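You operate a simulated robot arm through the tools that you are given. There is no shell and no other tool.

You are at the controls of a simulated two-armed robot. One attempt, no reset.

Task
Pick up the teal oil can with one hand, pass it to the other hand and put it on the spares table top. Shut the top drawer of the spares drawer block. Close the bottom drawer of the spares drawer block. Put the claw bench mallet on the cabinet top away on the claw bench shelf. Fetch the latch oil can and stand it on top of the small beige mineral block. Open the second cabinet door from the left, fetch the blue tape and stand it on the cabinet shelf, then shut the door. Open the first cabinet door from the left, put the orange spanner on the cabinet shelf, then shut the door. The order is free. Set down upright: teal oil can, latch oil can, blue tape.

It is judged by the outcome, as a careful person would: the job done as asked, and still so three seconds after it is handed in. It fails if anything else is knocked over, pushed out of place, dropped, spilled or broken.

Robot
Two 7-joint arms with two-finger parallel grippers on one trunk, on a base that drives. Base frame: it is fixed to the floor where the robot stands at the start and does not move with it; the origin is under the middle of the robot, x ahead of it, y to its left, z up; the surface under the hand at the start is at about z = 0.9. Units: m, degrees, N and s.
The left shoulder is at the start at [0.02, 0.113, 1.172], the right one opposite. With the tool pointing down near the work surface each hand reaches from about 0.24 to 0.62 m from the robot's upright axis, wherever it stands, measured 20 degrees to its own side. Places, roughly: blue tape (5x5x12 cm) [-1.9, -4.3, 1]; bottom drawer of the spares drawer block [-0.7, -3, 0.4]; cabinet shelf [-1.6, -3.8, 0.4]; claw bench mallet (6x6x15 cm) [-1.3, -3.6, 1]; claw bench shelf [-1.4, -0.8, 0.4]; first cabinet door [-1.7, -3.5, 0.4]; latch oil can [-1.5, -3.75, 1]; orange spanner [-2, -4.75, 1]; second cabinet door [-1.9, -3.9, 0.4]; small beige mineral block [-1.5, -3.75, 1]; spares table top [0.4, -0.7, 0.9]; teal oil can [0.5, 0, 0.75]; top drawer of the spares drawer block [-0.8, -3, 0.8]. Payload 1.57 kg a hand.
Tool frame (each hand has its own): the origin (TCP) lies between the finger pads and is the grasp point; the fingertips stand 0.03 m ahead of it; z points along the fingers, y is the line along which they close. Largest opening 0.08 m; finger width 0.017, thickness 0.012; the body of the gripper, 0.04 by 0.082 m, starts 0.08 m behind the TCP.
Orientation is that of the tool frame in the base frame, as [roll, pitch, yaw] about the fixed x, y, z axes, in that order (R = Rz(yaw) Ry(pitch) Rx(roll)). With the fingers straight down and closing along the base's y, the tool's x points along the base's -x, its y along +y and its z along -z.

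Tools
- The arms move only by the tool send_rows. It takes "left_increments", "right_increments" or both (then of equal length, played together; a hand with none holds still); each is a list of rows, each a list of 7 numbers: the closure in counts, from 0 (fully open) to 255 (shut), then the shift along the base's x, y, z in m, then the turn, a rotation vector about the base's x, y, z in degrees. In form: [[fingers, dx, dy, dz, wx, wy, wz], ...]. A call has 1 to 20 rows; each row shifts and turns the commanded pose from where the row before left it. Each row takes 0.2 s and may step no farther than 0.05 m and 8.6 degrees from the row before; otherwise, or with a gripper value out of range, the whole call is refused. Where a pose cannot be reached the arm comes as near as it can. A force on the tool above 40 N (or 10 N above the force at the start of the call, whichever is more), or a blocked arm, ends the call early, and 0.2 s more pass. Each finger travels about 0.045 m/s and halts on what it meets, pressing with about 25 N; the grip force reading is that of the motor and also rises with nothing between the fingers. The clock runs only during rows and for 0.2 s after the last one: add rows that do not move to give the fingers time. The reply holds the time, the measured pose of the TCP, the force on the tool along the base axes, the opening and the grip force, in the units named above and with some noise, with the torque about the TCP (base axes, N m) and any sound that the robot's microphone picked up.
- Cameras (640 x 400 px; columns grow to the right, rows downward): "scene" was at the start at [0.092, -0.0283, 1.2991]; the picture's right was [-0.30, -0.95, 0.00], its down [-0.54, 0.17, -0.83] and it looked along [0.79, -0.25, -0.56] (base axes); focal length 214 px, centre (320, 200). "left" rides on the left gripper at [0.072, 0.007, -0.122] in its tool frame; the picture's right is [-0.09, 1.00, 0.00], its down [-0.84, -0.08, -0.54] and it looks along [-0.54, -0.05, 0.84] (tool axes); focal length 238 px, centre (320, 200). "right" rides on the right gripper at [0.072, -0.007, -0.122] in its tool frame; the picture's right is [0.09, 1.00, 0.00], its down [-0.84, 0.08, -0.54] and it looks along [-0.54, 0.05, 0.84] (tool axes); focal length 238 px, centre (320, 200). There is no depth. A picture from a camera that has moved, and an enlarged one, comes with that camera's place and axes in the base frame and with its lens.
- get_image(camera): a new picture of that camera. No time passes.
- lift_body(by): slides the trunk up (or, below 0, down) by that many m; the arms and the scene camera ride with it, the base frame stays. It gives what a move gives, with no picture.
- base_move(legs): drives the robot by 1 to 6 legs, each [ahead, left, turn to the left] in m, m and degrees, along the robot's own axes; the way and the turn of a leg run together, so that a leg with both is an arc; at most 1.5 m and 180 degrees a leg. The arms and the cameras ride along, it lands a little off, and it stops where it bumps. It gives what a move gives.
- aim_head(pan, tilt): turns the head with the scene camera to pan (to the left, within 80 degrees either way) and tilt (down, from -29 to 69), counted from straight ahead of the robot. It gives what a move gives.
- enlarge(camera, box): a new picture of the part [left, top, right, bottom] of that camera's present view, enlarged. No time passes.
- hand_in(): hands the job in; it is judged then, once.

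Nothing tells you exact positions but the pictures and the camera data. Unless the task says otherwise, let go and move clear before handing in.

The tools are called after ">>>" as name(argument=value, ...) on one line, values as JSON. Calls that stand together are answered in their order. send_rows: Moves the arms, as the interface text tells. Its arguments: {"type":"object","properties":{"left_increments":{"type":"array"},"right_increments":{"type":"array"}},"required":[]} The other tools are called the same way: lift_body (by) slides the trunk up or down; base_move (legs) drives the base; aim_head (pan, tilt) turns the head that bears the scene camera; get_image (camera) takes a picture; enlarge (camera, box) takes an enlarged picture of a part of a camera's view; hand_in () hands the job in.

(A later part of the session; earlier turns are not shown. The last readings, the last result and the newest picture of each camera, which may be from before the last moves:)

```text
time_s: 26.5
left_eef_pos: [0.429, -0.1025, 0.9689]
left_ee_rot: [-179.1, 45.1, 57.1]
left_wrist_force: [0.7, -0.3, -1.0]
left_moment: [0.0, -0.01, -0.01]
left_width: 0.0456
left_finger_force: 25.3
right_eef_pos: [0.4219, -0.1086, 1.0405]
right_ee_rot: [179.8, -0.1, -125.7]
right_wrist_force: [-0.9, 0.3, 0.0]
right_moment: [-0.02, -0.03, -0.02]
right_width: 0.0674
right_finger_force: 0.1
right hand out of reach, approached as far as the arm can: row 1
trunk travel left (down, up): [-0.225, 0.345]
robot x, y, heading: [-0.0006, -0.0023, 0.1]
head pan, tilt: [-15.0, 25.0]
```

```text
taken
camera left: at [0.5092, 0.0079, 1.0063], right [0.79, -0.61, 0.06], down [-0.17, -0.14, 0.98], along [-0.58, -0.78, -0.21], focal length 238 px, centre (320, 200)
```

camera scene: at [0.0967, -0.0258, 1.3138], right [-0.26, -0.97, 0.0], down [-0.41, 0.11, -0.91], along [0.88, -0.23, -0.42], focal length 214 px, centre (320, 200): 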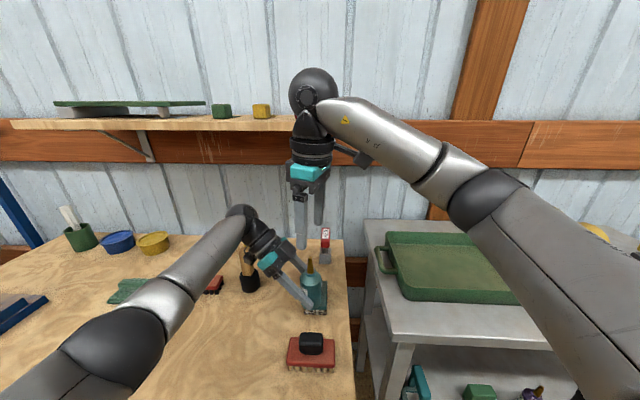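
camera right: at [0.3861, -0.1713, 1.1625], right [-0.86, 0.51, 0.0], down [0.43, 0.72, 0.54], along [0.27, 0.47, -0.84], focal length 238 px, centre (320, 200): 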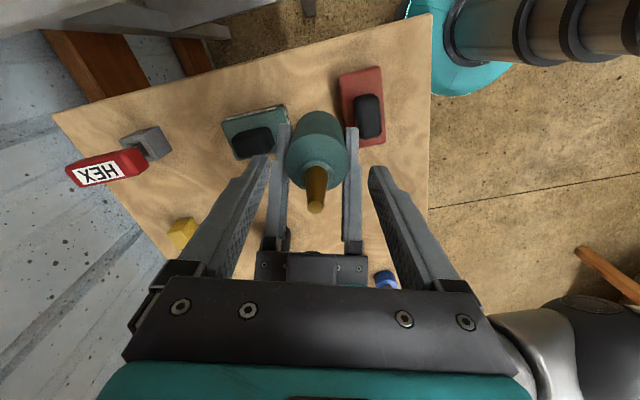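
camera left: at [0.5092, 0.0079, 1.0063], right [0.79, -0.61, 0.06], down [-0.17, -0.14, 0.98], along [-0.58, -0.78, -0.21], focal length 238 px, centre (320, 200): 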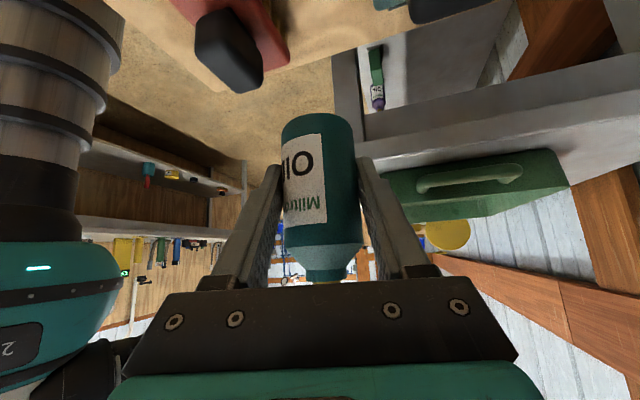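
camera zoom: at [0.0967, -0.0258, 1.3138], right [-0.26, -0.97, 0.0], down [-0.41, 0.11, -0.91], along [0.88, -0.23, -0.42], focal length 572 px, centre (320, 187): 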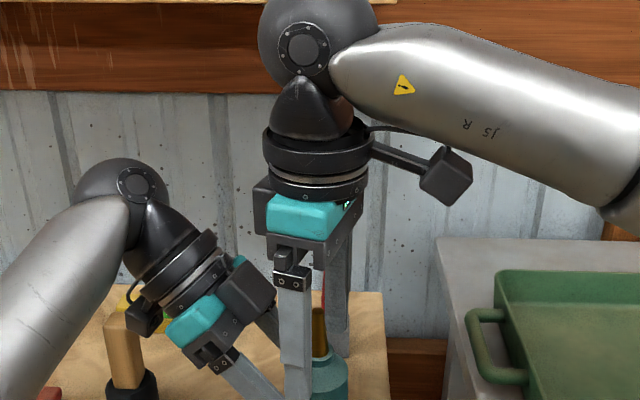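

Spacing looks fine. I'll close the last ~28 mm, then grip with the right hand.

>>> send_rows(left_increments=[[255, 0, 0, 0.005, 0, 0, 0], [255, 0, 0, 0.005, 0, 0, 0], [255, 0, 0, 0.004, 0, 0, 0], [255, 0, 0, 0, 0, 0, 0], [255, 0, 0, 0, 0, 0, 0]], right_increments=[[40, 0, 0, -0.005, 0, 0, 0], [40, 0, 0, -0.005, 0, 0, 0], [40, 0, 0, -0.004, 0, 0, 0], [40, 0, 0, 0, 0, 0, 0], [40, 0, 0, 0, 0, 0, 0]])

>>> get_image(camera="right")

>>> get_image(camera="left")

>>> enlarge(camera="scene", box=[220, 130, 420, 280])

```text
time_s: 27.7
left_eef_pos: [0.4286, -0.1017, 0.9835]
left_ee_rot: [-179.3, 44.9, 57.0]
left_wrist_force: [-0.3, 0.2, -2.4]
left_moment: [-0.03, -0.06, -0.04]
left_width: 0.0457
left_finger_force: 24.8
right_eef_pos: [0.4212, -0.1102, 1.0262]
right_ee_rot: [-180.0, 0.0, -125.8]
right_wrist_force: [-0.4, -0.3, 1.2]
right_moment: [0.01, 0.05, -0.01]
right_width: 0.0674
right_finger_force: 0.0
trunk travel left (down, up): [-0.225, 0.345]
robot x, y, heading: [0.004, 0.0001, 0.1]
head pan, tilt: [-15.0, 25.0]
```

```text
taken
camera right: at [0.3861, -0.1711, 1.1488], right [-0.86, 0.51, 0.0], down [0.43, 0.72, 0.54], along [0.27, 0.47, -0.84], focal length 238 px, centre (320, 200)
```

right: 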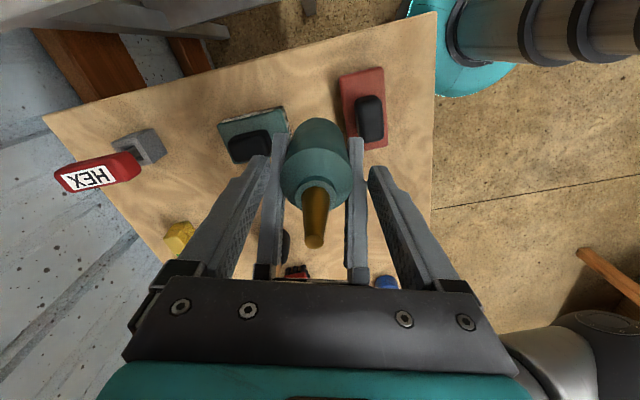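

```text
taken
camera left: at [0.5091, 0.0079, 1.0201], right [0.79, -0.61, 0.06], down [-0.17, -0.14, 0.98], along [-0.58, -0.78, -0.21], focal length 238 px, centre (320, 200)
```

left: 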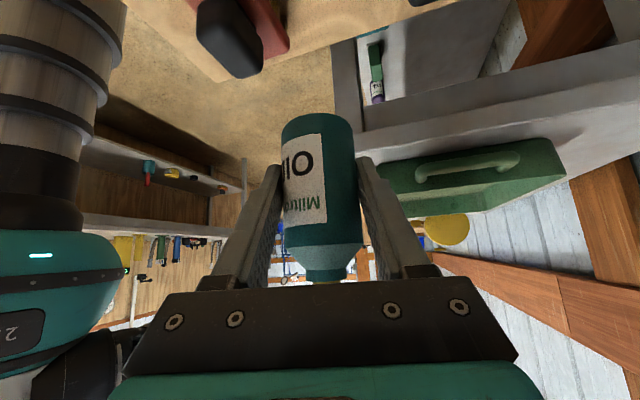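

```text
2.67 times, centred on (320, 205) of scene
camera zoom: at [0.0967, -0.0258, 1.3138], right [-0.26, -0.97, 0.0], down [-0.41, 0.11, -0.91], along [0.88, -0.23, -0.42], focal length 572 px, centre (320, 187)
```

zoom: 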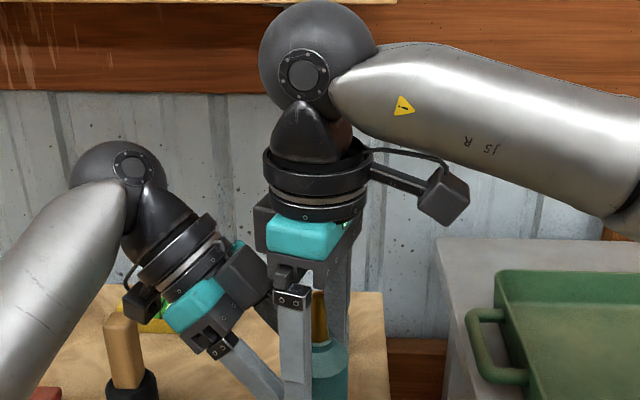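

The right fingers straddle the upper body. I'll go 3 mm deeper and close the right hand.

>>> send_rows(right_increments=[[40, 0, 0, -0.003, 0, 0, 0], [255, 0, 0, 0, 0, 0, 0], [255, 0, 0, 0, 0, 0, 0], [255, 0, 0, 0, 0, 0, 0], [255, 0, 0, 0, 0, 0, 0], [255, 0, 0, 0, 0, 0, 0]])

>>> get_image(camera="right")

>>> get_image(camera="left")

```text
time_s: 29.1
left_eef_pos: [0.4291, -0.1005, 0.9823]
left_ee_rot: [-179.1, 45.1, 57.0]
left_wrist_force: [-3.7, 13.4, -4.9]
left_moment: [-0.27, -0.37, -0.58]
left_width: 0.0458
left_finger_force: 25.1
right_eef_pos: [0.4221, -0.1105, 1.0239]
right_ee_rot: [-179.9, -0.2, -126.0]
right_wrist_force: [3.8, -13.8, 3.2]
right_moment: [-0.21, 0.23, 0.44]
right_width: 0.0461
right_finger_force: 24.9
trunk travel left (down, up): [-0.225, 0.345]
robot x, y, heading: [0.0005, 0.0029, 0.2]
head pan, tilt: [-15.0, 25.0]
```

```text
taken
camera right: at [0.3863, -0.172, 1.1456], right [-0.86, 0.51, 0.0], down [0.43, 0.72, 0.54], along [0.28, 0.46, -0.84], focal length 238 px, centre (320, 200)
```

right: 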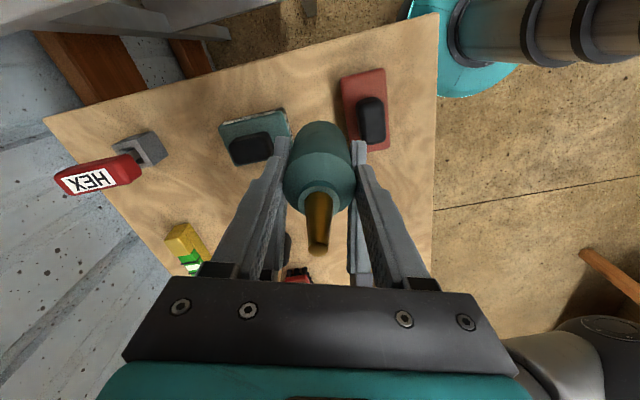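

```text
taken
camera left: at [0.5091, 0.0084, 1.0201], right [0.79, -0.61, 0.05], down [-0.17, -0.14, 0.98], along [-0.58, -0.78, -0.21], focal length 238 px, centre (320, 200)
```

left: 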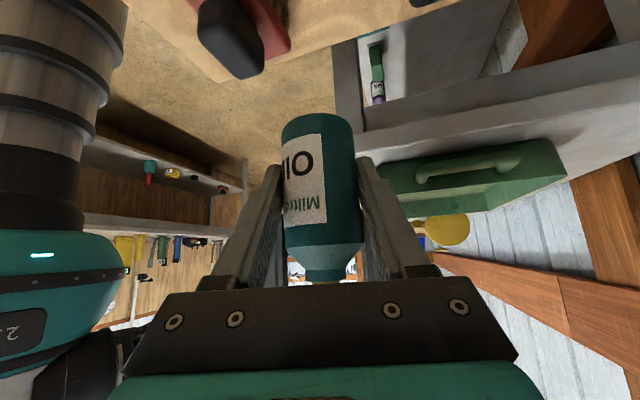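

Both hands now hold the can (right opening 4.6 cm). I'll open the left hand and withdraw it horizontally.

>>> send_rows(left_increments=[[120, 0, 0, 0, 0, 0, 0], [60, 0, 0, 0, 0, 0, 0], [0, 0, 0, 0, 0, 0, 0], [0, 0, 0, 0, 0, 0, 0], [0, 0, 0, 0, 0, 0, 0], [0, 0.0054, 0.0084, 0, 0, 0, 0], [0, 0.0109, 0.0168, 0, 0, 0, 0], [0, 0.0109, 0.0168, 0, 0, 0, 0], [0, 0.0109, 0.0168, 0, 0, 0, 0], [0, 0.0109, 0.0168, 0, 0, 0, 0], [0, 0.0109, 0.0168, 0, 0, 0, 0], [0, 0, 0, 0, 0, 0, 0]])

>>> get_image(camera="right")

>>> get_image(camera="left")

>>> get_image(camera="scene")

```text
time_s: 31.7
left_eef_pos: [0.4878, -0.0093, 0.9837]
left_ee_rot: [-179.4, 44.9, 56.9]
left_wrist_force: [-0.2, 0.3, 0.0]
left_moment: [-0.01, 0.0, 0.03]
left_width: 0.0801
left_finger_force: 0.1
right_eef_pos: [0.4222, -0.1085, 1.0224]
right_ee_rot: [-179.9, -0.1, -125.8]
right_wrist_force: [0.2, 0.8, 0.8]
right_moment: [0.01, 0.0, 0.01]
right_width: 0.0457
right_finger_force: 25.2
trunk travel left (down, up): [-0.225, 0.345]
robot x, y, heading: [0.0018, 0.0051, 0.2]
head pan, tilt: [-15.0, 25.0]
```

```text
taken
camera right: at [0.386, -0.1711, 1.1456], right [-0.86, 0.51, 0.0], down [0.43, 0.72, 0.54], along [0.27, 0.47, -0.84], focal length 238 px, centre (320, 200)
```

right: 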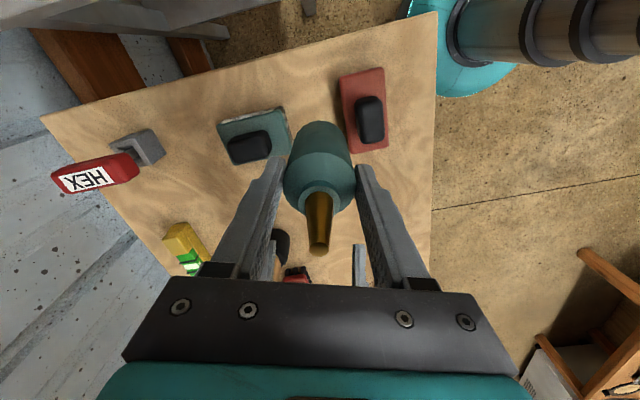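

```text
taken
camera left: at [0.5685, 0.1001, 1.0197], right [0.79, -0.61, 0.06], down [-0.17, -0.13, 0.98], along [-0.58, -0.78, -0.21], focal length 238 px, centre (320, 200)
```

left: 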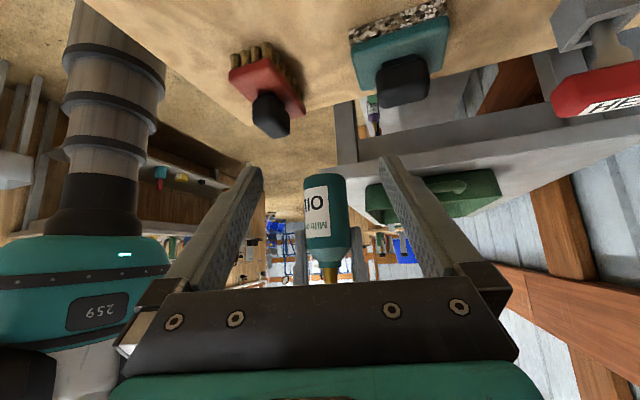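

```text
taken
camera scene: at [0.0967, -0.0258, 1.3138], right [-0.26, -0.97, 0.0], down [-0.41, 0.11, -0.91], along [0.88, -0.23, -0.42], focal length 214 px, centre (320, 200)
```

scene: 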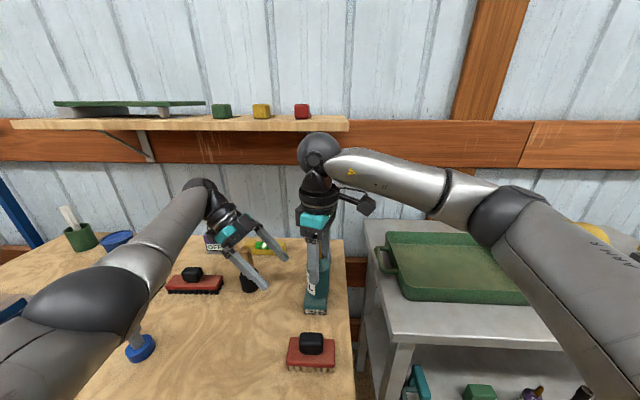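

The handover is done and the right hand holds the can alone. I'll bring both arms to compact carrying poses, right hand facing forward with the can upright and left hand back up.

>>> send_rows(left_increments=[[0, 0, 0.01, 0.03, 0, 0, 0], [0, 0, 0.01, 0.03, 0, 0, 0], [0, 0, 0.01, 0.03, 0, 0, 0], [0, -0.01, 0.01, 0.03, 0, 0, 7.5], [0, -0.01, 0.01, 0, 0, 0, 7.5], [0, -0.01, 0.01, 0, 0, 0, 7.5], [0, -0.01, 0.01, 0, 0, 0, 7.5], [0, -0.01, 0.01, 0, 0, 0, 7.5], [0, -0.01, 0.01, 0, 0, 0, 7.5], [0, -0.01, 0.01, 0, 0, 0, 7.5], [0, -0.01, 0.01, 0, 0, 0, 7.5], [0, -0.01, 0.01, 0, 0, 0, 7.5], [0, -0.01, 0.01, 0, 0, 0, 7.5], [0, -0.01, 0.01, 0, 0, 0, 7.5], [0, 0, 0, 0, 0, 0, 0]], right_increments=[[255, 0, 0, 0, 0, 0, 0], [255, 0, -0.01, 0.01, 0, 0, 0], [255, 0, -0.02, 0.01, 0, 0, -5.4], [255, 0, -0.02, 0.01, 0, 0, -5.4], [255, 0, -0.02, 0.01, 0, 0, -5.4], [255, -0.01, -0.02, 0.01, 0, 0, -5.4], [255, -0.01, -0.02, 0.01, 0, 0, -5.4], [255, -0.01, -0.01, 0.01, 0, 0, -5.4], [255, -0.01, -0.01, 0.01, 0, 0, -5.4], [255, -0.01, -0.01, 0.01, 0, 0, -5.4], [255, -0.01, -0.01, 0, 0, 0, -5.4], [255, 0, 0, 0, 0, 0, -5.4], [255, 0, 0, 0, 0, 0, 0], [255, 0, 0, 0, 0, 0, 0], [255, 0, 0, 0, 0, 0, 0]])

>>> aim_head(pan=-30, tilt=35)

>>> get_image(camera="scene")

>>> get_image(camera="right")

```text
time_s: 34.9
left_eef_pos: [0.3782, 0.1318, 1.1033]
left_ee_rot: [-179.2, 45.0, 139.6]
left_wrist_force: [-0.6, -0.4, 0.3]
left_moment: [0.0, 0.03, 0.01]
left_width: 0.08
left_finger_force: 0.1
right_eef_pos: [0.3583, -0.2577, 1.1151]
right_ee_rot: [179.9, -0.1, -179.8]
right_wrist_force: [-0.1, 0.1, -1.4]
right_moment: [-0.03, -0.02, 0.0]
right_width: 0.0458
right_finger_force: 24.5
right hand out of reach, approached as far as the arm can: row 2
trunk travel left (down, up): [-0.225, 0.345]
robot x, y, heading: [-0.0021, 0.0037, -0.0]
head pan, tilt: [-15.0, 25.0]
```

```text
time_s: 35.7
left_eef_pos: [0.3787, 0.1295, 1.1016]
left_ee_rot: [-179.3, 45.0, 139.5]
left_wrist_force: [0.3, 0.2, -0.2]
left_moment: [0.04, 0.01, -0.04]
left_width: 0.08
left_finger_force: 0.0
right_eef_pos: [0.3586, -0.2579, 1.1145]
right_ee_rot: [179.9, -0.1, -179.7]
right_wrist_force: [-0.3, -0.2, -2.4]
right_moment: [0.03, 0.02, 0.0]
right_width: 0.0462
right_finger_force: 24.7
trunk travel left (down, up): [-0.225, 0.345]
robot x, y, heading: [-0.0017, 0.0006, 0.1]
head pan, tilt: [-30.0, 35.0]
```

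```text
taken
camera scene: at [0.084, -0.0459, 1.2981], right [-0.5, -0.87, 0.0], down [-0.5, 0.29, -0.82], along [0.71, -0.41, -0.57], focal length 214 px, centre (320, 200)
```

scene: 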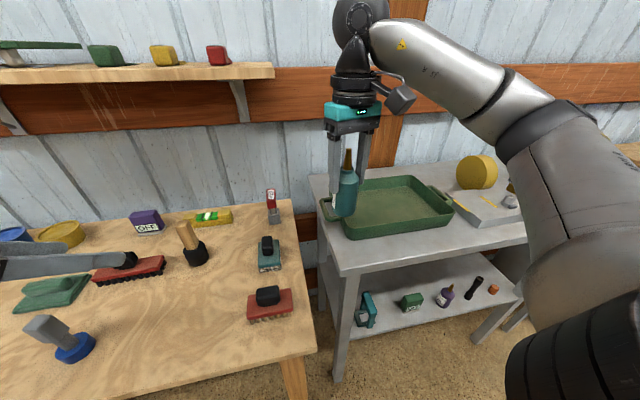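

```text
taken
camera right: at [0.2867, -0.2645, 1.2364], right [-0.1, 1.0, 0.0], down [0.84, 0.08, 0.54], along [0.54, 0.05, -0.84], focal length 238 px, centre (320, 200)
```

right: 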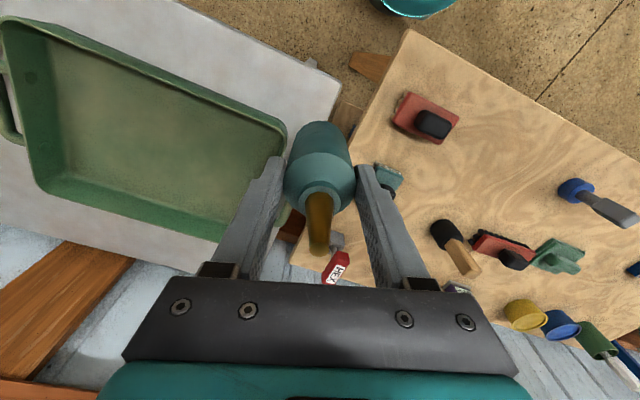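

I'll shift the robot to the right in front of the spares table and face it squarely.

>>> base_move(legs=[[-0.1, -0.3, 0], [0, -0.25, -17]])

>>> aim_head(pan=0, tilt=40)

>>> get_image(camera="scene")

>>> get_image(camera="right")

```text
time_s: 39.2
left_eef_pos: [0.2617, -0.5284, 1.1032]
left_ee_rot: [-179.3, 45.1, 122.4]
left_wrist_force: [0.5, 0.8, 0.9]
left_moment: [0.02, 0.0, 0.02]
left_width: 0.08
left_finger_force: 0.0
right_eef_pos: [0.129, -0.8945, 1.1156]
right_ee_rot: [179.9, -0.2, 163.2]
right_wrist_force: [0.0, -0.7, -1.0]
right_moment: [0.01, 0.02, 0.0]
right_width: 0.0459
right_finger_force: 25.2
trunk travel left (down, up): [-0.225, 0.345]
robot x, y, heading: [-0.1403, -0.5429, -16.9]
head pan, tilt: [-30.0, 35.0]
```

```text
time_s: 40.1
left_eef_pos: [0.2629, -0.5293, 1.1025]
left_ee_rot: [-179.2, 45.0, 122.4]
left_wrist_force: [-0.5, 0.4, 0.5]
left_moment: [-0.01, 0.05, 0.0]
left_width: 0.0802
left_finger_force: 0.0
right_eef_pos: [0.1293, -0.8937, 1.1145]
right_ee_rot: [179.9, -0.1, 163.1]
right_wrist_force: [-0.3, 0.1, -0.2]
right_moment: [0.02, -0.01, -0.01]
right_width: 0.0459
right_finger_force: 25.0
trunk travel left (down, up): [-0.225, 0.345]
robot x, y, heading: [-0.1384, -0.5436, -16.8]
head pan, tilt: [0.0, 40.0]
```

```text
taken
camera scene: at [-0.0494, -0.5719, 1.2905], right [-0.29, -0.96, 0.0], down [-0.61, 0.19, -0.77], along [0.73, -0.23, -0.64], focal length 214 px, centre (320, 200)
```

scene: 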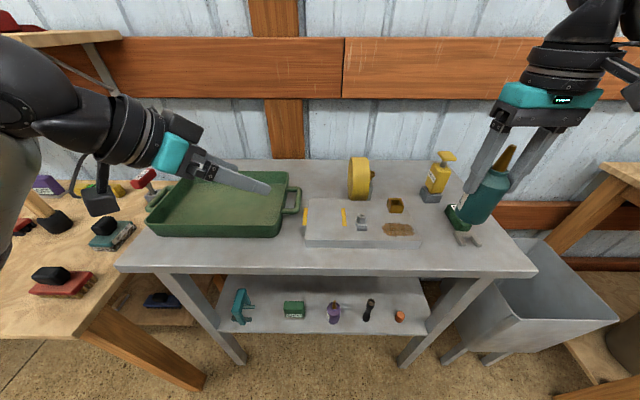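

```text
taken
camera right: at [0.0587, -0.8787, 1.2364], right [0.2, 0.98, 0.0], down [0.82, -0.17, 0.54], along [0.53, -0.11, -0.84], focal length 238 px, centre (320, 200)
```

right: 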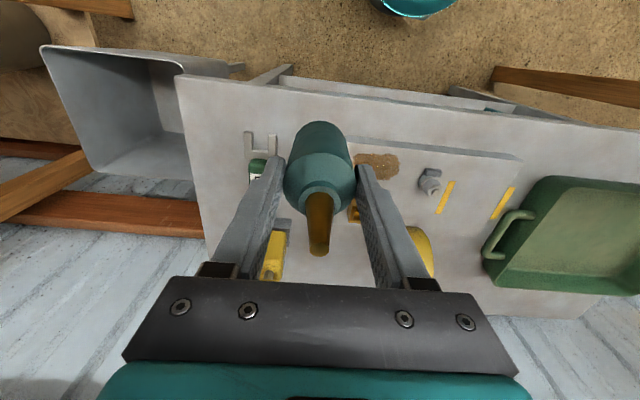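

I can see the whole spares table now, with free spots on the front right and between the tray and the yellow disc. I'll look closer.

>>> enlarge(camera="scene", box=[280, 130, 560, 305])

>>> enlarge(camera="right", box=[170, 60, 490, 260])

```text
2.29 times, centred on (420, 218) of scene
camera zoom: at [-0.0494, -0.5719, 1.2905], right [-0.29, -0.96, 0.0], down [-0.61, 0.19, -0.77], along [0.73, -0.23, -0.64], focal length 490 px, centre (91, 160)
```

zoom: 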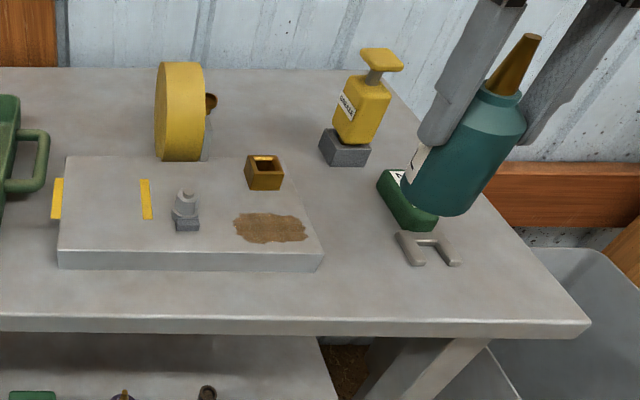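

```text
2.00 times, centred on (330, 160) of right
camera zoom: at [0.0587, -0.8787, 1.2364], right [0.2, 0.98, 0.0], down [0.82, -0.17, 0.54], along [0.53, -0.11, -0.84], focal length 477 px, centre (300, 280)
```

zoom: 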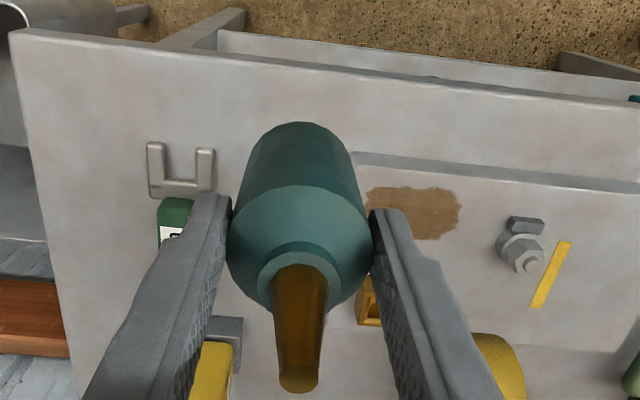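

There is a clear spot on the front right between the flat plate and the U-bracket, at about (0.164, -0.934). I'll move the can over it and lower it.

>>> send_rows(right_increments=[[255, 0.0115, -0.0135, 0, 0, 0, 0], [255, 0.0115, -0.0135, 0, 0, 0, 0], [255, 0.0115, -0.0135, 0, 0, 0, 0], [255, 0, 0, -0.025, 0, 0, 0], [255, 0, 0, -0.025, 0, 0, 0], [255, 0, 0, -0.025, 0, 0, 0], [255, 0, 0, -0.02, 0, 0, 0], [255, 0, 0, 0, 0, 0, 0], [255, 0, 0, 0, 0, 0, 0]])

>>> enlarge(camera="scene", box=[340, 150, 560, 290])

>>> get_image(camera="right")

```text
time_s: 42.1
left_eef_pos: [0.2632, -0.5292, 1.1031]
left_ee_rot: [-179.2, 45.0, 122.5]
left_wrist_force: [1.3, 0.1, -0.4]
left_moment: [0.01, 0.01, 0.03]
left_width: 0.08
left_finger_force: 0.1
right_eef_pos: [0.1629, -0.9342, 1.0197]
right_ee_rot: [179.9, -0.1, 163.2]
right_wrist_force: [0.0, -0.1, -1.6]
right_moment: [0.02, 0.01, 0.01]
right_width: 0.0458
right_finger_force: 25.0
trunk travel left (down, up): [-0.225, 0.345]
robot x, y, heading: [-0.1362, -0.5431, -17.1]
head pan, tilt: [0.0, 40.0]
```

```text
2.86 times, centred on (450, 220) of scene
camera zoom: at [-0.0493, -0.5718, 1.2905], right [-0.29, -0.96, 0.0], down [-0.61, 0.19, -0.77], along [0.73, -0.22, -0.64], focal length 613 px, centre (-51, 143)
```

zoom: 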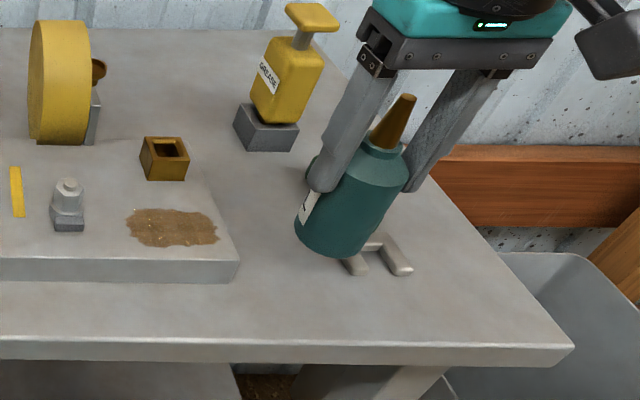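

```text
taken
camera right: at [0.0934, -0.9195, 1.1415], right [0.2, 0.98, 0.0], down [0.82, -0.17, 0.54], along [0.53, -0.11, -0.84], focal length 238 px, centre (320, 200)
```

right: 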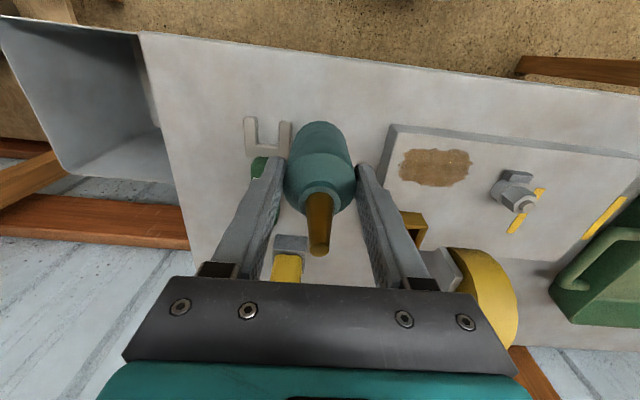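

The U-bracket's foot is a bit close, so I'll shift 12 mm towards the plate, then lower in small steps until it touches.

>>> send_rows(right_increments=[[255, 0.003, 0.012, 0, 0, 0, 0], [255, 0, 0, -0.012, 0, 0, 0], [255, 0, 0, -0.012, 0, 0, 0], [255, 0, 0, -0.008, 0, 0, 0], [255, 0, 0, 0, 0, 0, 0]])

>>> send_rows(right_increments=[[255, 0, 0, -0.003, 0, 0, 0], [255, 0, 0, -0.003, 0, 0, 0], [255, 0, 0, 0, 0, 0, 0]])

>>> enlarge(camera="scene", box=[340, 150, 560, 290])

```text
time_s: 43.3
left_eef_pos: [0.2622, -0.5281, 1.1024]
left_ee_rot: [-179.3, 45.0, 122.4]
left_wrist_force: [-0.1, 0.4, 0.2]
left_moment: [0.01, 0.02, 0.0]
left_width: 0.0803
left_finger_force: 0.0
right_eef_pos: [0.1669, -0.9219, 0.9881]
right_ee_rot: [179.9, -0.1, 163.1]
right_wrist_force: [-0.4, -0.4, -1.9]
right_moment: [0.0, -0.04, 0.01]
right_width: 0.0461
right_finger_force: 25.1
trunk travel left (down, up): [-0.225, 0.345]
robot x, y, heading: [-0.1409, -0.5424, -16.9]
head pan, tilt: [0.0, 40.0]
```

```text
time_s: 44.1
left_eef_pos: [0.262, -0.5269, 1.103]
left_ee_rot: [-179.3, 45.1, 122.4]
left_wrist_force: [0.2, 0.4, -0.2]
left_moment: [-0.05, 0.0, 0.01]
left_width: 0.0801
left_finger_force: 0.0
right_eef_pos: [0.1654, -0.9207, 0.9841]
right_ee_rot: [-179.9, 0.2, 163.1]
right_wrist_force: [-1.9, -3.3, 15.8]
right_moment: [-0.07, 0.41, 0.02]
right_width: 0.046
right_finger_force: 25.3
trunk travel left (down, up): [-0.225, 0.345]
robot x, y, heading: [-0.1383, -0.5442, -17.0]
head pan, tilt: [0.0, 40.0]
```

```text
2.86 times, centred on (450, 220) of scene
camera zoom: at [-0.0503, -0.5712, 1.2908], right [-0.29, -0.96, 0.0], down [-0.61, 0.19, -0.77], along [0.73, -0.22, -0.64], focal length 613 px, centre (-51, 143)
```

zoom: 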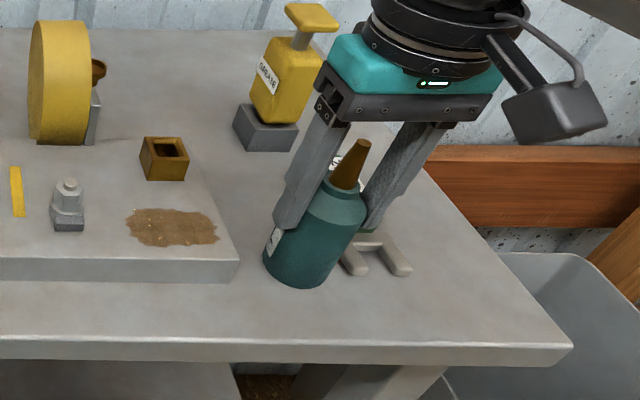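

The can has touched down (16 N upward force). I'll release and lift straight up.

>>> send_rows(right_increments=[[255, 0, 0, 0.002, 0, 0, 0], [120, 0, 0, 0, 0, 0, 0], [60, 0, 0, 0, 0, 0, 0], [30, 0, 0, 0, 0, 0, 0], [30, 0, 0, 0, 0, 0, 0], [30, 0, 0, 0.02, 0, 0, 0], [30, 0, 0, 0.03, 0, 0, 0], [30, 0, 0, 0.04, 0, 0, 0], [30, 0, 0, 0.04, 0, 0, 0], [30, 0, 0, 0, 0, 0, 0]])

>>> get_image(camera="scene")

>>> get_image(camera="right")

```text
time_s: 46.3
left_eef_pos: [0.2616, -0.5283, 1.1034]
left_ee_rot: [-179.3, 45.1, 122.4]
left_wrist_force: [-0.5, 0.6, 0.0]
left_moment: [0.01, 0.01, -0.02]
left_width: 0.0799
left_finger_force: 0.1
right_eef_pos: [0.1667, -0.9215, 1.1149]
right_ee_rot: [179.9, 0.0, 163.2]
right_wrist_force: [0.5, 0.4, 0.1]
right_moment: [0.03, -0.03, -0.03]
right_width: 0.0704
right_finger_force: 0.0
trunk travel left (down, up): [-0.225, 0.345]
robot x, y, heading: [-0.1371, -0.5409, -16.8]
head pan, tilt: [0.0, 40.0]
```

```text
taken
camera scene: at [-0.0494, -0.5718, 1.2905], right [-0.29, -0.96, 0.0], down [-0.61, 0.19, -0.77], along [0.73, -0.22, -0.64], focal length 214 px, centre (320, 200)
```

scene: 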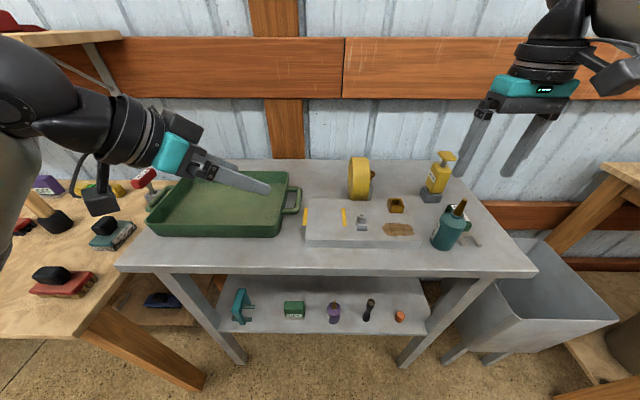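

```text
taken
camera right: at [0.0963, -0.9069, 1.2366], right [0.2, 0.98, 0.0], down [0.82, -0.17, 0.54], along [0.53, -0.11, -0.84], focal length 238 px, centre (320, 200)
```

right: 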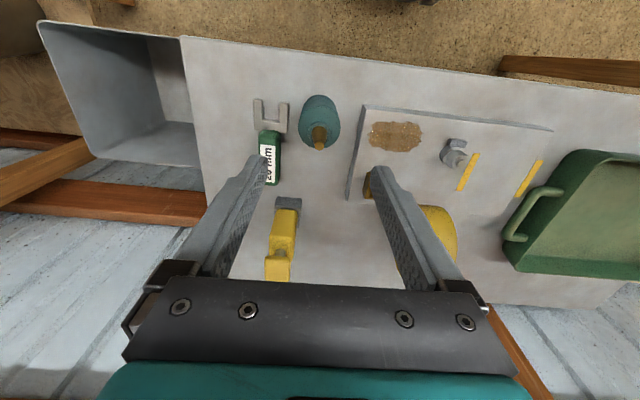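

The teal oil can stands on the spares table, clear of everything else. I'll tuck both arms and then look around the rest of the workshop.

>>> send_rows(left_increments=[[0, -0.003, 0.007, 0.005, 6.33, 4.02, 0], [0, -0.003, 0.007, 0.005, 6.33, 4.02, 0], [0, -0.003, 0.007, 0.005, 6.33, 4.02, 0], [0, -0.003, 0.007, 0.005, 6.33, 4.02, 0], [0, -0.003, 0.007, 0, 6.33, 4.02, 0], [0, -0.003, 0.007, 0, 6.33, 4.02, 0], [0, -0.003, 0.007, 0, 0, 0, 8], [0, -0.003, 0.007, 0, 0, 0, 8], [0, -0.003, 0.007, 0, 0, 0, 8], [0, -0.003, 0.007, 0, 0, 0, 8], [0, -0.003, 0.007, 0, 0, 0, 8], [0, -0.003, 0.007, 0, 0, 0, 0], [0, 0, 0, 0, 0, 0, 0]], right_increments=[[0, -0.005, 0.0064, 0.005, 0, 0, 0], [0, -0.005, 0.0064, 0.005, 0, 0, 0], [0, -0.005, 0.0064, 0.005, 0, 0, 0], [0, -0.005, 0.0064, 0.005, 0, 0, 0], [0, -0.005, 0.0064, 0, 0, 0, 0], [0, -0.005, 0.0064, 0, 0, 0, 0], [0, -0.005, 0.0064, 0, 0, 0, 0], [0, -0.005, 0.0064, 0, 0, 0, 0], [0, -0.005, 0.0064, 0, 0, 0, 0], [0, -0.005, 0.0064, 0, 0, 0, 0], [0, -0.005, 0.0064, 0, 0, 0, 0], [0, -0.005, 0.0064, 0, 0, 0, 0], [0, 0, 0, 0, 0, 0, 0]])

>>> base_move(legs=[[-0.4, 0, 0], [0, 0, -90]])

>>> aim_head(pan=0, tilt=15)

>>> get_image(camera="scene")

```text
time_s: 49.1
left_eef_pos: [0.2255, -0.444, 1.1234]
left_ee_rot: [-179.2, 0.0, 162.5]
left_wrist_force: [0.3, 0.2, -0.2]
left_moment: [-0.01, 0.02, 0.03]
left_width: 0.0799
left_finger_force: 0.1
right_eef_pos: [0.1068, -0.8454, 1.1336]
right_ee_rot: [179.8, -0.2, 163.2]
right_wrist_force: [0.8, 0.4, 0.1]
right_moment: [0.01, -0.04, 0.0]
right_width: 0.0801
right_finger_force: 0.1
trunk travel left (down, up): [-0.225, 0.345]
robot x, y, heading: [-0.1396, -0.5415, -17.1]
head pan, tilt: [0.0, 40.0]
```

```text
time_s: 55.5
left_eef_pos: [-0.4332, -0.7902, 1.1224]
left_ee_rot: [-179.1, 0.0, 71.0]
left_wrist_force: [-0.1, 0.6, -0.2]
left_moment: [0.0, -0.01, 0.0]
left_width: 0.08
left_finger_force: 0.0
right_eef_pos: [-0.8322, -0.6607, 1.1347]
right_ee_rot: [179.9, -0.1, 71.8]
right_wrist_force: [0.2, -0.8, -0.1]
right_moment: [-0.01, 0.0, 0.02]
right_width: 0.0798
right_finger_force: 0.1
trunk travel left (down, up): [-0.225, 0.345]
robot x, y, heading: [-0.5223, -0.427, -108.3]
head pan, tilt: [0.0, 40.0]
```

```text
time_s: 56.4
left_eef_pos: [-0.4342, -0.7915, 1.1232]
left_ee_rot: [-179.2, 0.0, 71.1]
left_wrist_force: [0.6, -0.4, -0.3]
left_moment: [0.02, 0.02, -0.01]
left_width: 0.0802
left_finger_force: 0.1
right_eef_pos: [-0.8309, -0.661, 1.1334]
right_ee_rot: [179.9, 0.1, 71.8]
right_wrist_force: [0.9, 0.0, -0.5]
right_moment: [0.04, -0.01, -0.04]
right_width: 0.0799
right_finger_force: 0.0
trunk travel left (down, up): [-0.225, 0.345]
robot x, y, heading: [-0.5239, -0.421, -108.4]
head pan, tilt: [0.0, 15.0]
```

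```text
taken
camera scene: at [-0.5576, -0.5239, 1.33], right [-0.95, 0.32, 0.0], down [0.08, 0.25, -0.97], along [-0.31, -0.92, -0.26], focal length 214 px, centre (320, 200)
```

scene: 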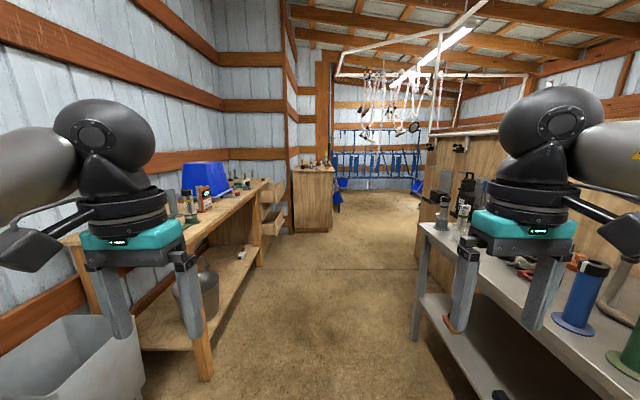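

I'm facing down an aisle: a bench and drawer block on the left, and a grey claw bench on the right. I'll look further round.

>>> enlarge(camera="scene", box=[180, 130, 460, 300])

>>> aim_head(pan=-60, tilt=25)

>>> get_image(camera="scene")

```text
2.29 times, centred on (320, 215) of scene
camera zoom: at [-0.5576, -0.5239, 1.33], right [-0.95, 0.32, 0.0], down [0.08, 0.25, -0.97], along [-0.31, -0.92, -0.26], focal length 490 px, centre (320, 166)
```

zoom: 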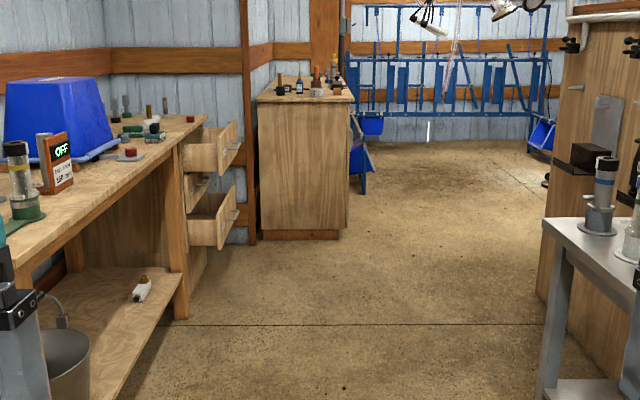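

```text
time_s: 57.7
left_eef_pos: [-0.4333, -0.7918, 1.1222]
left_ee_rot: [-179.3, 0.0, 71.0]
left_wrist_force: [-0.8, -0.2, 0.4]
left_moment: [0.01, 0.03, -0.01]
left_width: 0.0802
left_finger_force: 0.1
right_eef_pos: [-0.8311, -0.6609, 1.1345]
right_ee_rot: [179.9, -0.1, 71.8]
right_wrist_force: [0.0, -0.2, 0.5]
right_moment: [-0.04, 0.02, -0.03]
right_width: 0.0799
right_finger_force: 0.2
trunk travel left (down, up): [-0.225, 0.345]
robot x, y, heading: [-0.5198, -0.4239, -108.6]
head pan, tilt: [-60.0, 25.0]
```

```text
taken
camera scene: at [-0.6183, -0.4538, 1.3139], right [-0.2, 0.98, 0.0], down [0.41, 0.08, -0.91], along [-0.89, -0.18, -0.42], focal length 214 px, centre (320, 200)
```

scene: 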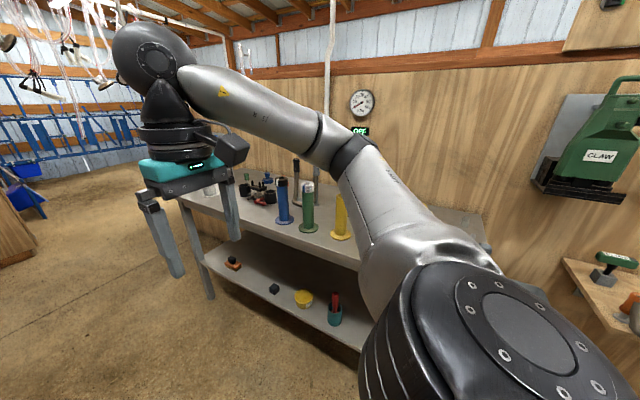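

The open drawers stick out on the left about 2.3 m ahead, and the cabinet is beyond them. I'll drive 1.5 m down the aisle and look again.

>>> base_move(legs=[[1.5, 0, 1.3]])

>>> aim_head(pan=15, tilt=30)

>>> get_image(camera="scene")

```text
time_s: 65.1
left_eef_pos: [-0.8952, -2.2077, 1.1227]
left_ee_rot: [-179.2, -0.1, 71.6]
left_wrist_force: [-0.2, 0.9, -0.4]
left_moment: [0.01, 0.03, -0.02]
left_width: 0.0801
left_finger_force: 0.0
right_eef_pos: [-1.2944, -2.0829, 1.1337]
right_ee_rot: [179.9, -0.1, 72.3]
right_wrist_force: [0.1, -0.4, -0.4]
right_moment: [0.01, -0.02, 0.01]
right_width: 0.0801
right_finger_force: 0.1
trunk travel left (down, up): [-0.225, 0.345]
robot x, y, heading: [-0.988, -1.8442, -107.8]
head pan, tilt: [-60.0, 25.0]
```

```text
time_s: 66.6
left_eef_pos: [-0.8966, -2.2092, 1.1225]
left_ee_rot: [-179.2, 0.0, 71.6]
left_wrist_force: [0.5, -0.5, -0.4]
left_moment: [-0.02, 0.01, -0.03]
left_width: 0.08
left_finger_force: 0.1
right_eef_pos: [-1.2948, -2.0825, 1.1338]
right_ee_rot: [180.0, -0.1, 72.3]
right_wrist_force: [0.4, -0.3, -0.6]
right_moment: [0.01, 0.01, -0.01]
right_width: 0.0801
right_finger_force: 0.0
trunk travel left (down, up): [-0.225, 0.345]
robot x, y, heading: [-0.9912, -1.8421, -107.9]
head pan, tilt: [15.0, 30.0]
```

```text
taken
camera scene: at [-0.9986, -1.9439, 1.3059], right [-1.0, 0.05, 0.0], down [0.03, 0.5, -0.87], along [-0.04, -0.86, -0.5], focal length 214 px, centre (320, 200)
```

scene: 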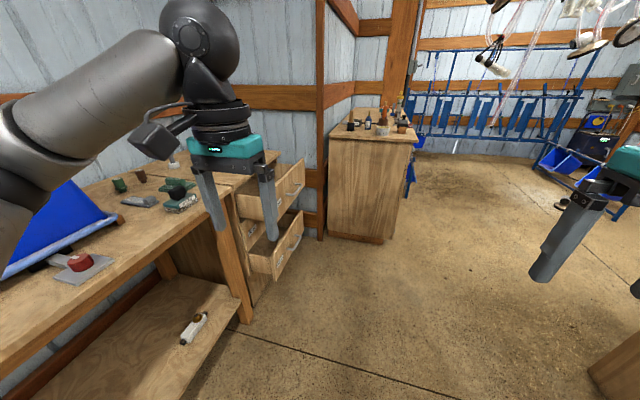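

The two open drawers are just ahead on the left. I'll step right, go ahead, and turn to face them.

>>> base_move(legs=[[0, -0.25, 0.5], [0.78, 0, 0], [0, 0, 90]])

>>> aim_head(pan=0, tilt=40)

>>> get_image(camera="scene")

```text
time_s: 76.0
left_eef_pos: [-1.0939, -2.4185, 1.1235]
left_ee_rot: [-179.2, 0.0, 160.9]
left_wrist_force: [0.3, -0.2, 0.0]
left_moment: [-0.02, 0.0, 0.01]
left_width: 0.0797
left_finger_force: 0.1
right_eef_pos: [-1.2238, -2.8157, 1.1333]
right_ee_rot: [179.8, 0.0, 161.6]
right_wrist_force: [-0.3, -0.1, 1.3]
right_moment: [0.02, -0.02, 0.0]
right_width: 0.08
right_finger_force: 0.0
trunk travel left (down, up): [-0.225, 0.345]
robot x, y, heading: [-1.4579, -2.5055, -18.8]
head pan, tilt: [15.0, 30.0]
```

```text
time_s: 76.7
left_eef_pos: [-1.0923, -2.4191, 1.123]
left_ee_rot: [-179.2, 0.0, 160.8]
left_wrist_force: [0.7, -0.4, 0.7]
left_moment: [-0.03, -0.03, 0.05]
left_width: 0.0801
left_finger_force: 0.1
right_eef_pos: [-1.2242, -2.8158, 1.1341]
right_ee_rot: [179.8, -0.2, 161.5]
right_wrist_force: [-0.9, -0.1, 0.3]
right_moment: [-0.01, 0.01, -0.03]
right_width: 0.0799
right_finger_force: 0.0
trunk travel left (down, up): [-0.225, 0.345]
robot x, y, heading: [-1.4593, -2.5059, -18.6]
head pan, tilt: [0.0, 40.0]
```

```text
taken
camera scene: at [-1.3723, -2.5386, 1.2906], right [-0.32, -0.95, 0.0], down [-0.61, 0.21, -0.77], along [0.73, -0.24, -0.64], focal length 214 px, centre (320, 200)
```

scene: 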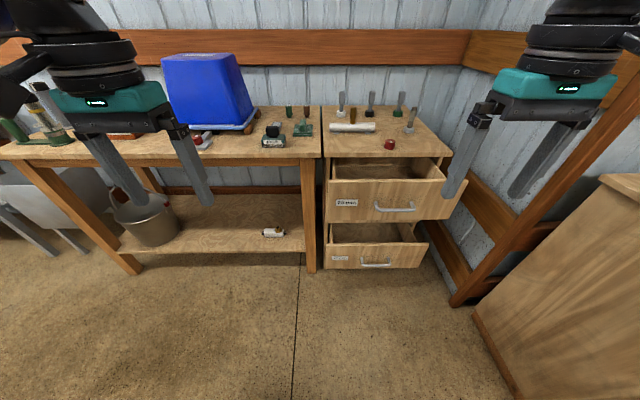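

Both open drawers are clear ahead to the right (top panel z 0.67–0.87, bottom z 0.37–0.55). I'll drive forward 0.2 m and tilt the right hand 45° with closed fingers to push.

>>> base_move(legs=[[0.2, 0, 1.3]])

>>> send_rows(right_increments=[[255, -0.01, 0.003, 0, 0, 0, 0], [255, -0.01, 0.003, 0, 0, 0, 0], [255, 0, 0, 0, -2.25, -7.15, 0], [255, 0, 0, 0, -2.25, -7.15, 0], [255, 0, 0, 0, -2.25, -7.15, 0], [255, 0, 0, 0, -2.25, -7.15, 0], [255, 0, 0, 0, -2.25, -7.15, 0], [255, 0, 0, 0, -2.25, -7.15, 0], [255, 0, 0, 0, 0, 0, 0]])

>>> get_image(camera="scene")

>>> get_image(camera="right")

```text
time_s: 78.3
left_eef_pos: [-0.9054, -2.4734, 1.1226]
left_ee_rot: [-179.3, 0.0, 162.0]
left_wrist_force: [0.6, -0.1, 0.2]
left_moment: [0.0, 0.05, 0.0]
left_width: 0.0802
left_finger_force: 0.1
right_eef_pos: [-1.0273, -2.8727, 1.1334]
right_ee_rot: [179.8, -0.2, 162.8]
right_wrist_force: [-0.1, -0.2, 0.3]
right_moment: [-0.02, 0.0, 0.0]
right_width: 0.0799
right_finger_force: 0.0
trunk travel left (down, up): [-0.225, 0.345]
robot x, y, heading: [-1.271, -2.5683, -17.6]
head pan, tilt: [0.0, 40.0]
```

```text
time_s: 80.3
left_eef_pos: [-0.9052, -2.4734, 1.1225]
left_ee_rot: [-179.3, 0.0, 162.1]
left_wrist_force: [-0.5, 0.6, 0.3]
left_moment: [-0.03, -0.01, 0.03]
left_width: 0.0799
left_finger_force: 0.0
right_eef_pos: [-1.0146, -2.887, 1.1663]
right_ee_rot: [-179.7, 45.0, 162.8]
right_wrist_force: [-0.4, -0.3, 0.1]
right_moment: [0.0, -0.02, 0.0]
right_width: 0.0
right_finger_force: 21.5
right hand out of reach, approached as far as the arm can: row 7, 8
trunk travel left (down, up): [-0.225, 0.345]
robot x, y, heading: [-1.2703, -2.5665, -17.6]
head pan, tilt: [0.0, 40.0]
```

```text
taken
camera scene: at [-1.1826, -2.5982, 1.2905], right [-0.3, -0.95, 0.0], down [-0.61, 0.19, -0.77], along [0.73, -0.23, -0.64], focal length 214 px, centre (320, 200)
```

scene: 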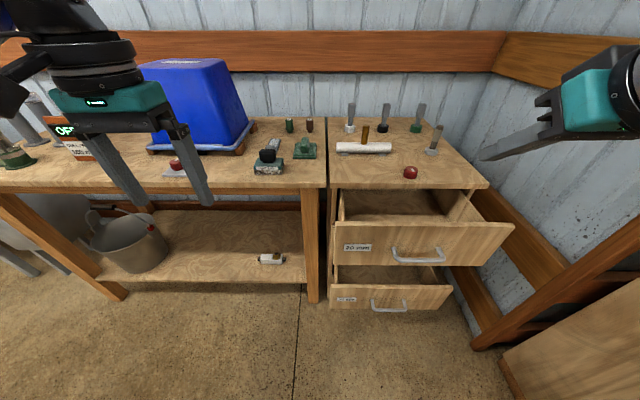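

```text
taken
camera right: at [-1.1469, -2.8531, 1.2012], right [0.23, 0.97, -0.07], down [0.22, 0.01, 0.97], along [0.95, -0.24, -0.21], focal length 238 px, centre (320, 200)
```

right: 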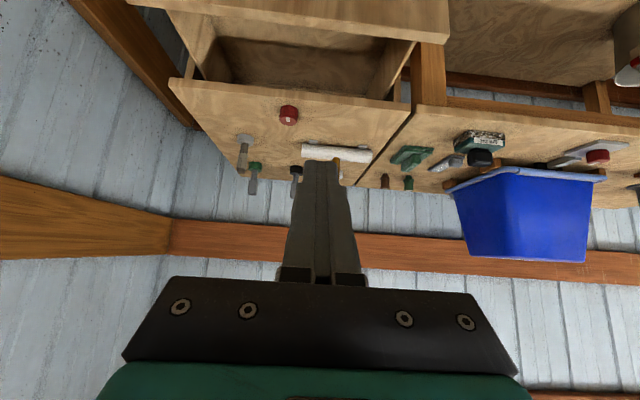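

The hand is tilted 45° with fingers closed. I'll lower it in front of the top drawer panel (target z ~0.8, centre of the panel).

>>> send_rows(right_increments=[[255, -0.002, -0.007, -0.035, 0, 0, 0], [255, -0.002, -0.007, -0.035, 0, 0, 0], [255, -0.002, -0.007, -0.035, 0, 0, 0], [255, -0.002, -0.007, -0.035, 0, 0, 0], [255, -0.002, -0.007, -0.035, 0, 0, 0], [255, -0.002, -0.007, -0.035, 0, 0, 0], [255, -0.002, -0.007, -0.035, 0, 0, 0], [255, -0.002, -0.007, -0.035, 0, 0, 0], [255, -0.002, -0.007, -0.035, 0, 0, 0], [255, -0.002, -0.007, -0.03, 0, 0, 0], [255, 0.02, -0.006, 0, 0, 0, 0], [255, 0.02, -0.006, 0, 0, 0, 0], [255, 0, 0, 0, 0, 0, 0]])

>>> get_image(camera="scene")

>>> get_image(camera="right")

```text
time_s: 83.1
left_eef_pos: [-0.9055, -2.4724, 1.1235]
left_ee_rot: [-179.3, -0.1, 162.0]
left_wrist_force: [0.0, 0.3, 0.3]
left_moment: [0.03, 0.01, 0.04]
left_width: 0.0799
left_finger_force: 0.1
right_eef_pos: [-0.9628, -2.9881, 0.8412]
right_ee_rot: [-179.8, 44.9, 163.1]
right_wrist_force: [0.8, 0.5, 0.2]
right_moment: [0.02, 0.0, -0.01]
right_width: 0.0
right_finger_force: 21.2
right hand out of reach, approached as far as the arm can: row 1, 2, 3, 4, 9
trunk travel left (down, up): [-0.225, 0.345]
robot x, y, heading: [-1.2713, -2.5686, -17.4]
head pan, tilt: [0.0, 40.0]
```

```text
taken
camera scene: at [-1.1827, -2.5982, 1.2905], right [-0.3, -0.95, 0.0], down [-0.61, 0.19, -0.77], along [0.73, -0.23, -0.64], focal length 214 px, centre (320, 200)
```

scene: 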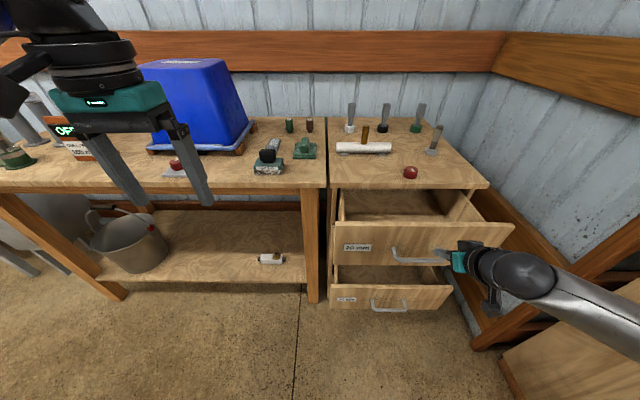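

```text
taken
camera right: at [-1.0946, -2.9545, 0.8772], right [0.23, 0.97, -0.07], down [0.22, 0.01, 0.97], along [0.95, -0.24, -0.21], focal length 238 px, centre (320, 200)
```

right: 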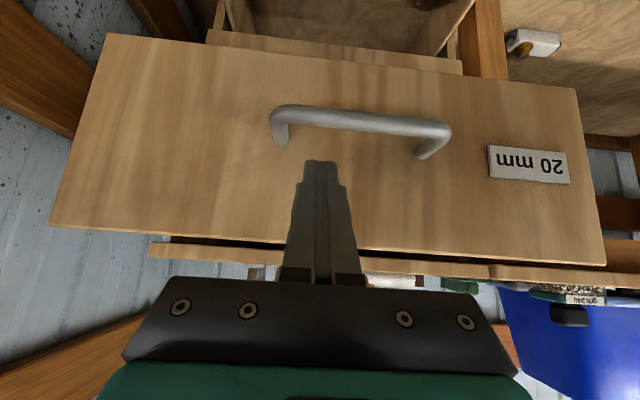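

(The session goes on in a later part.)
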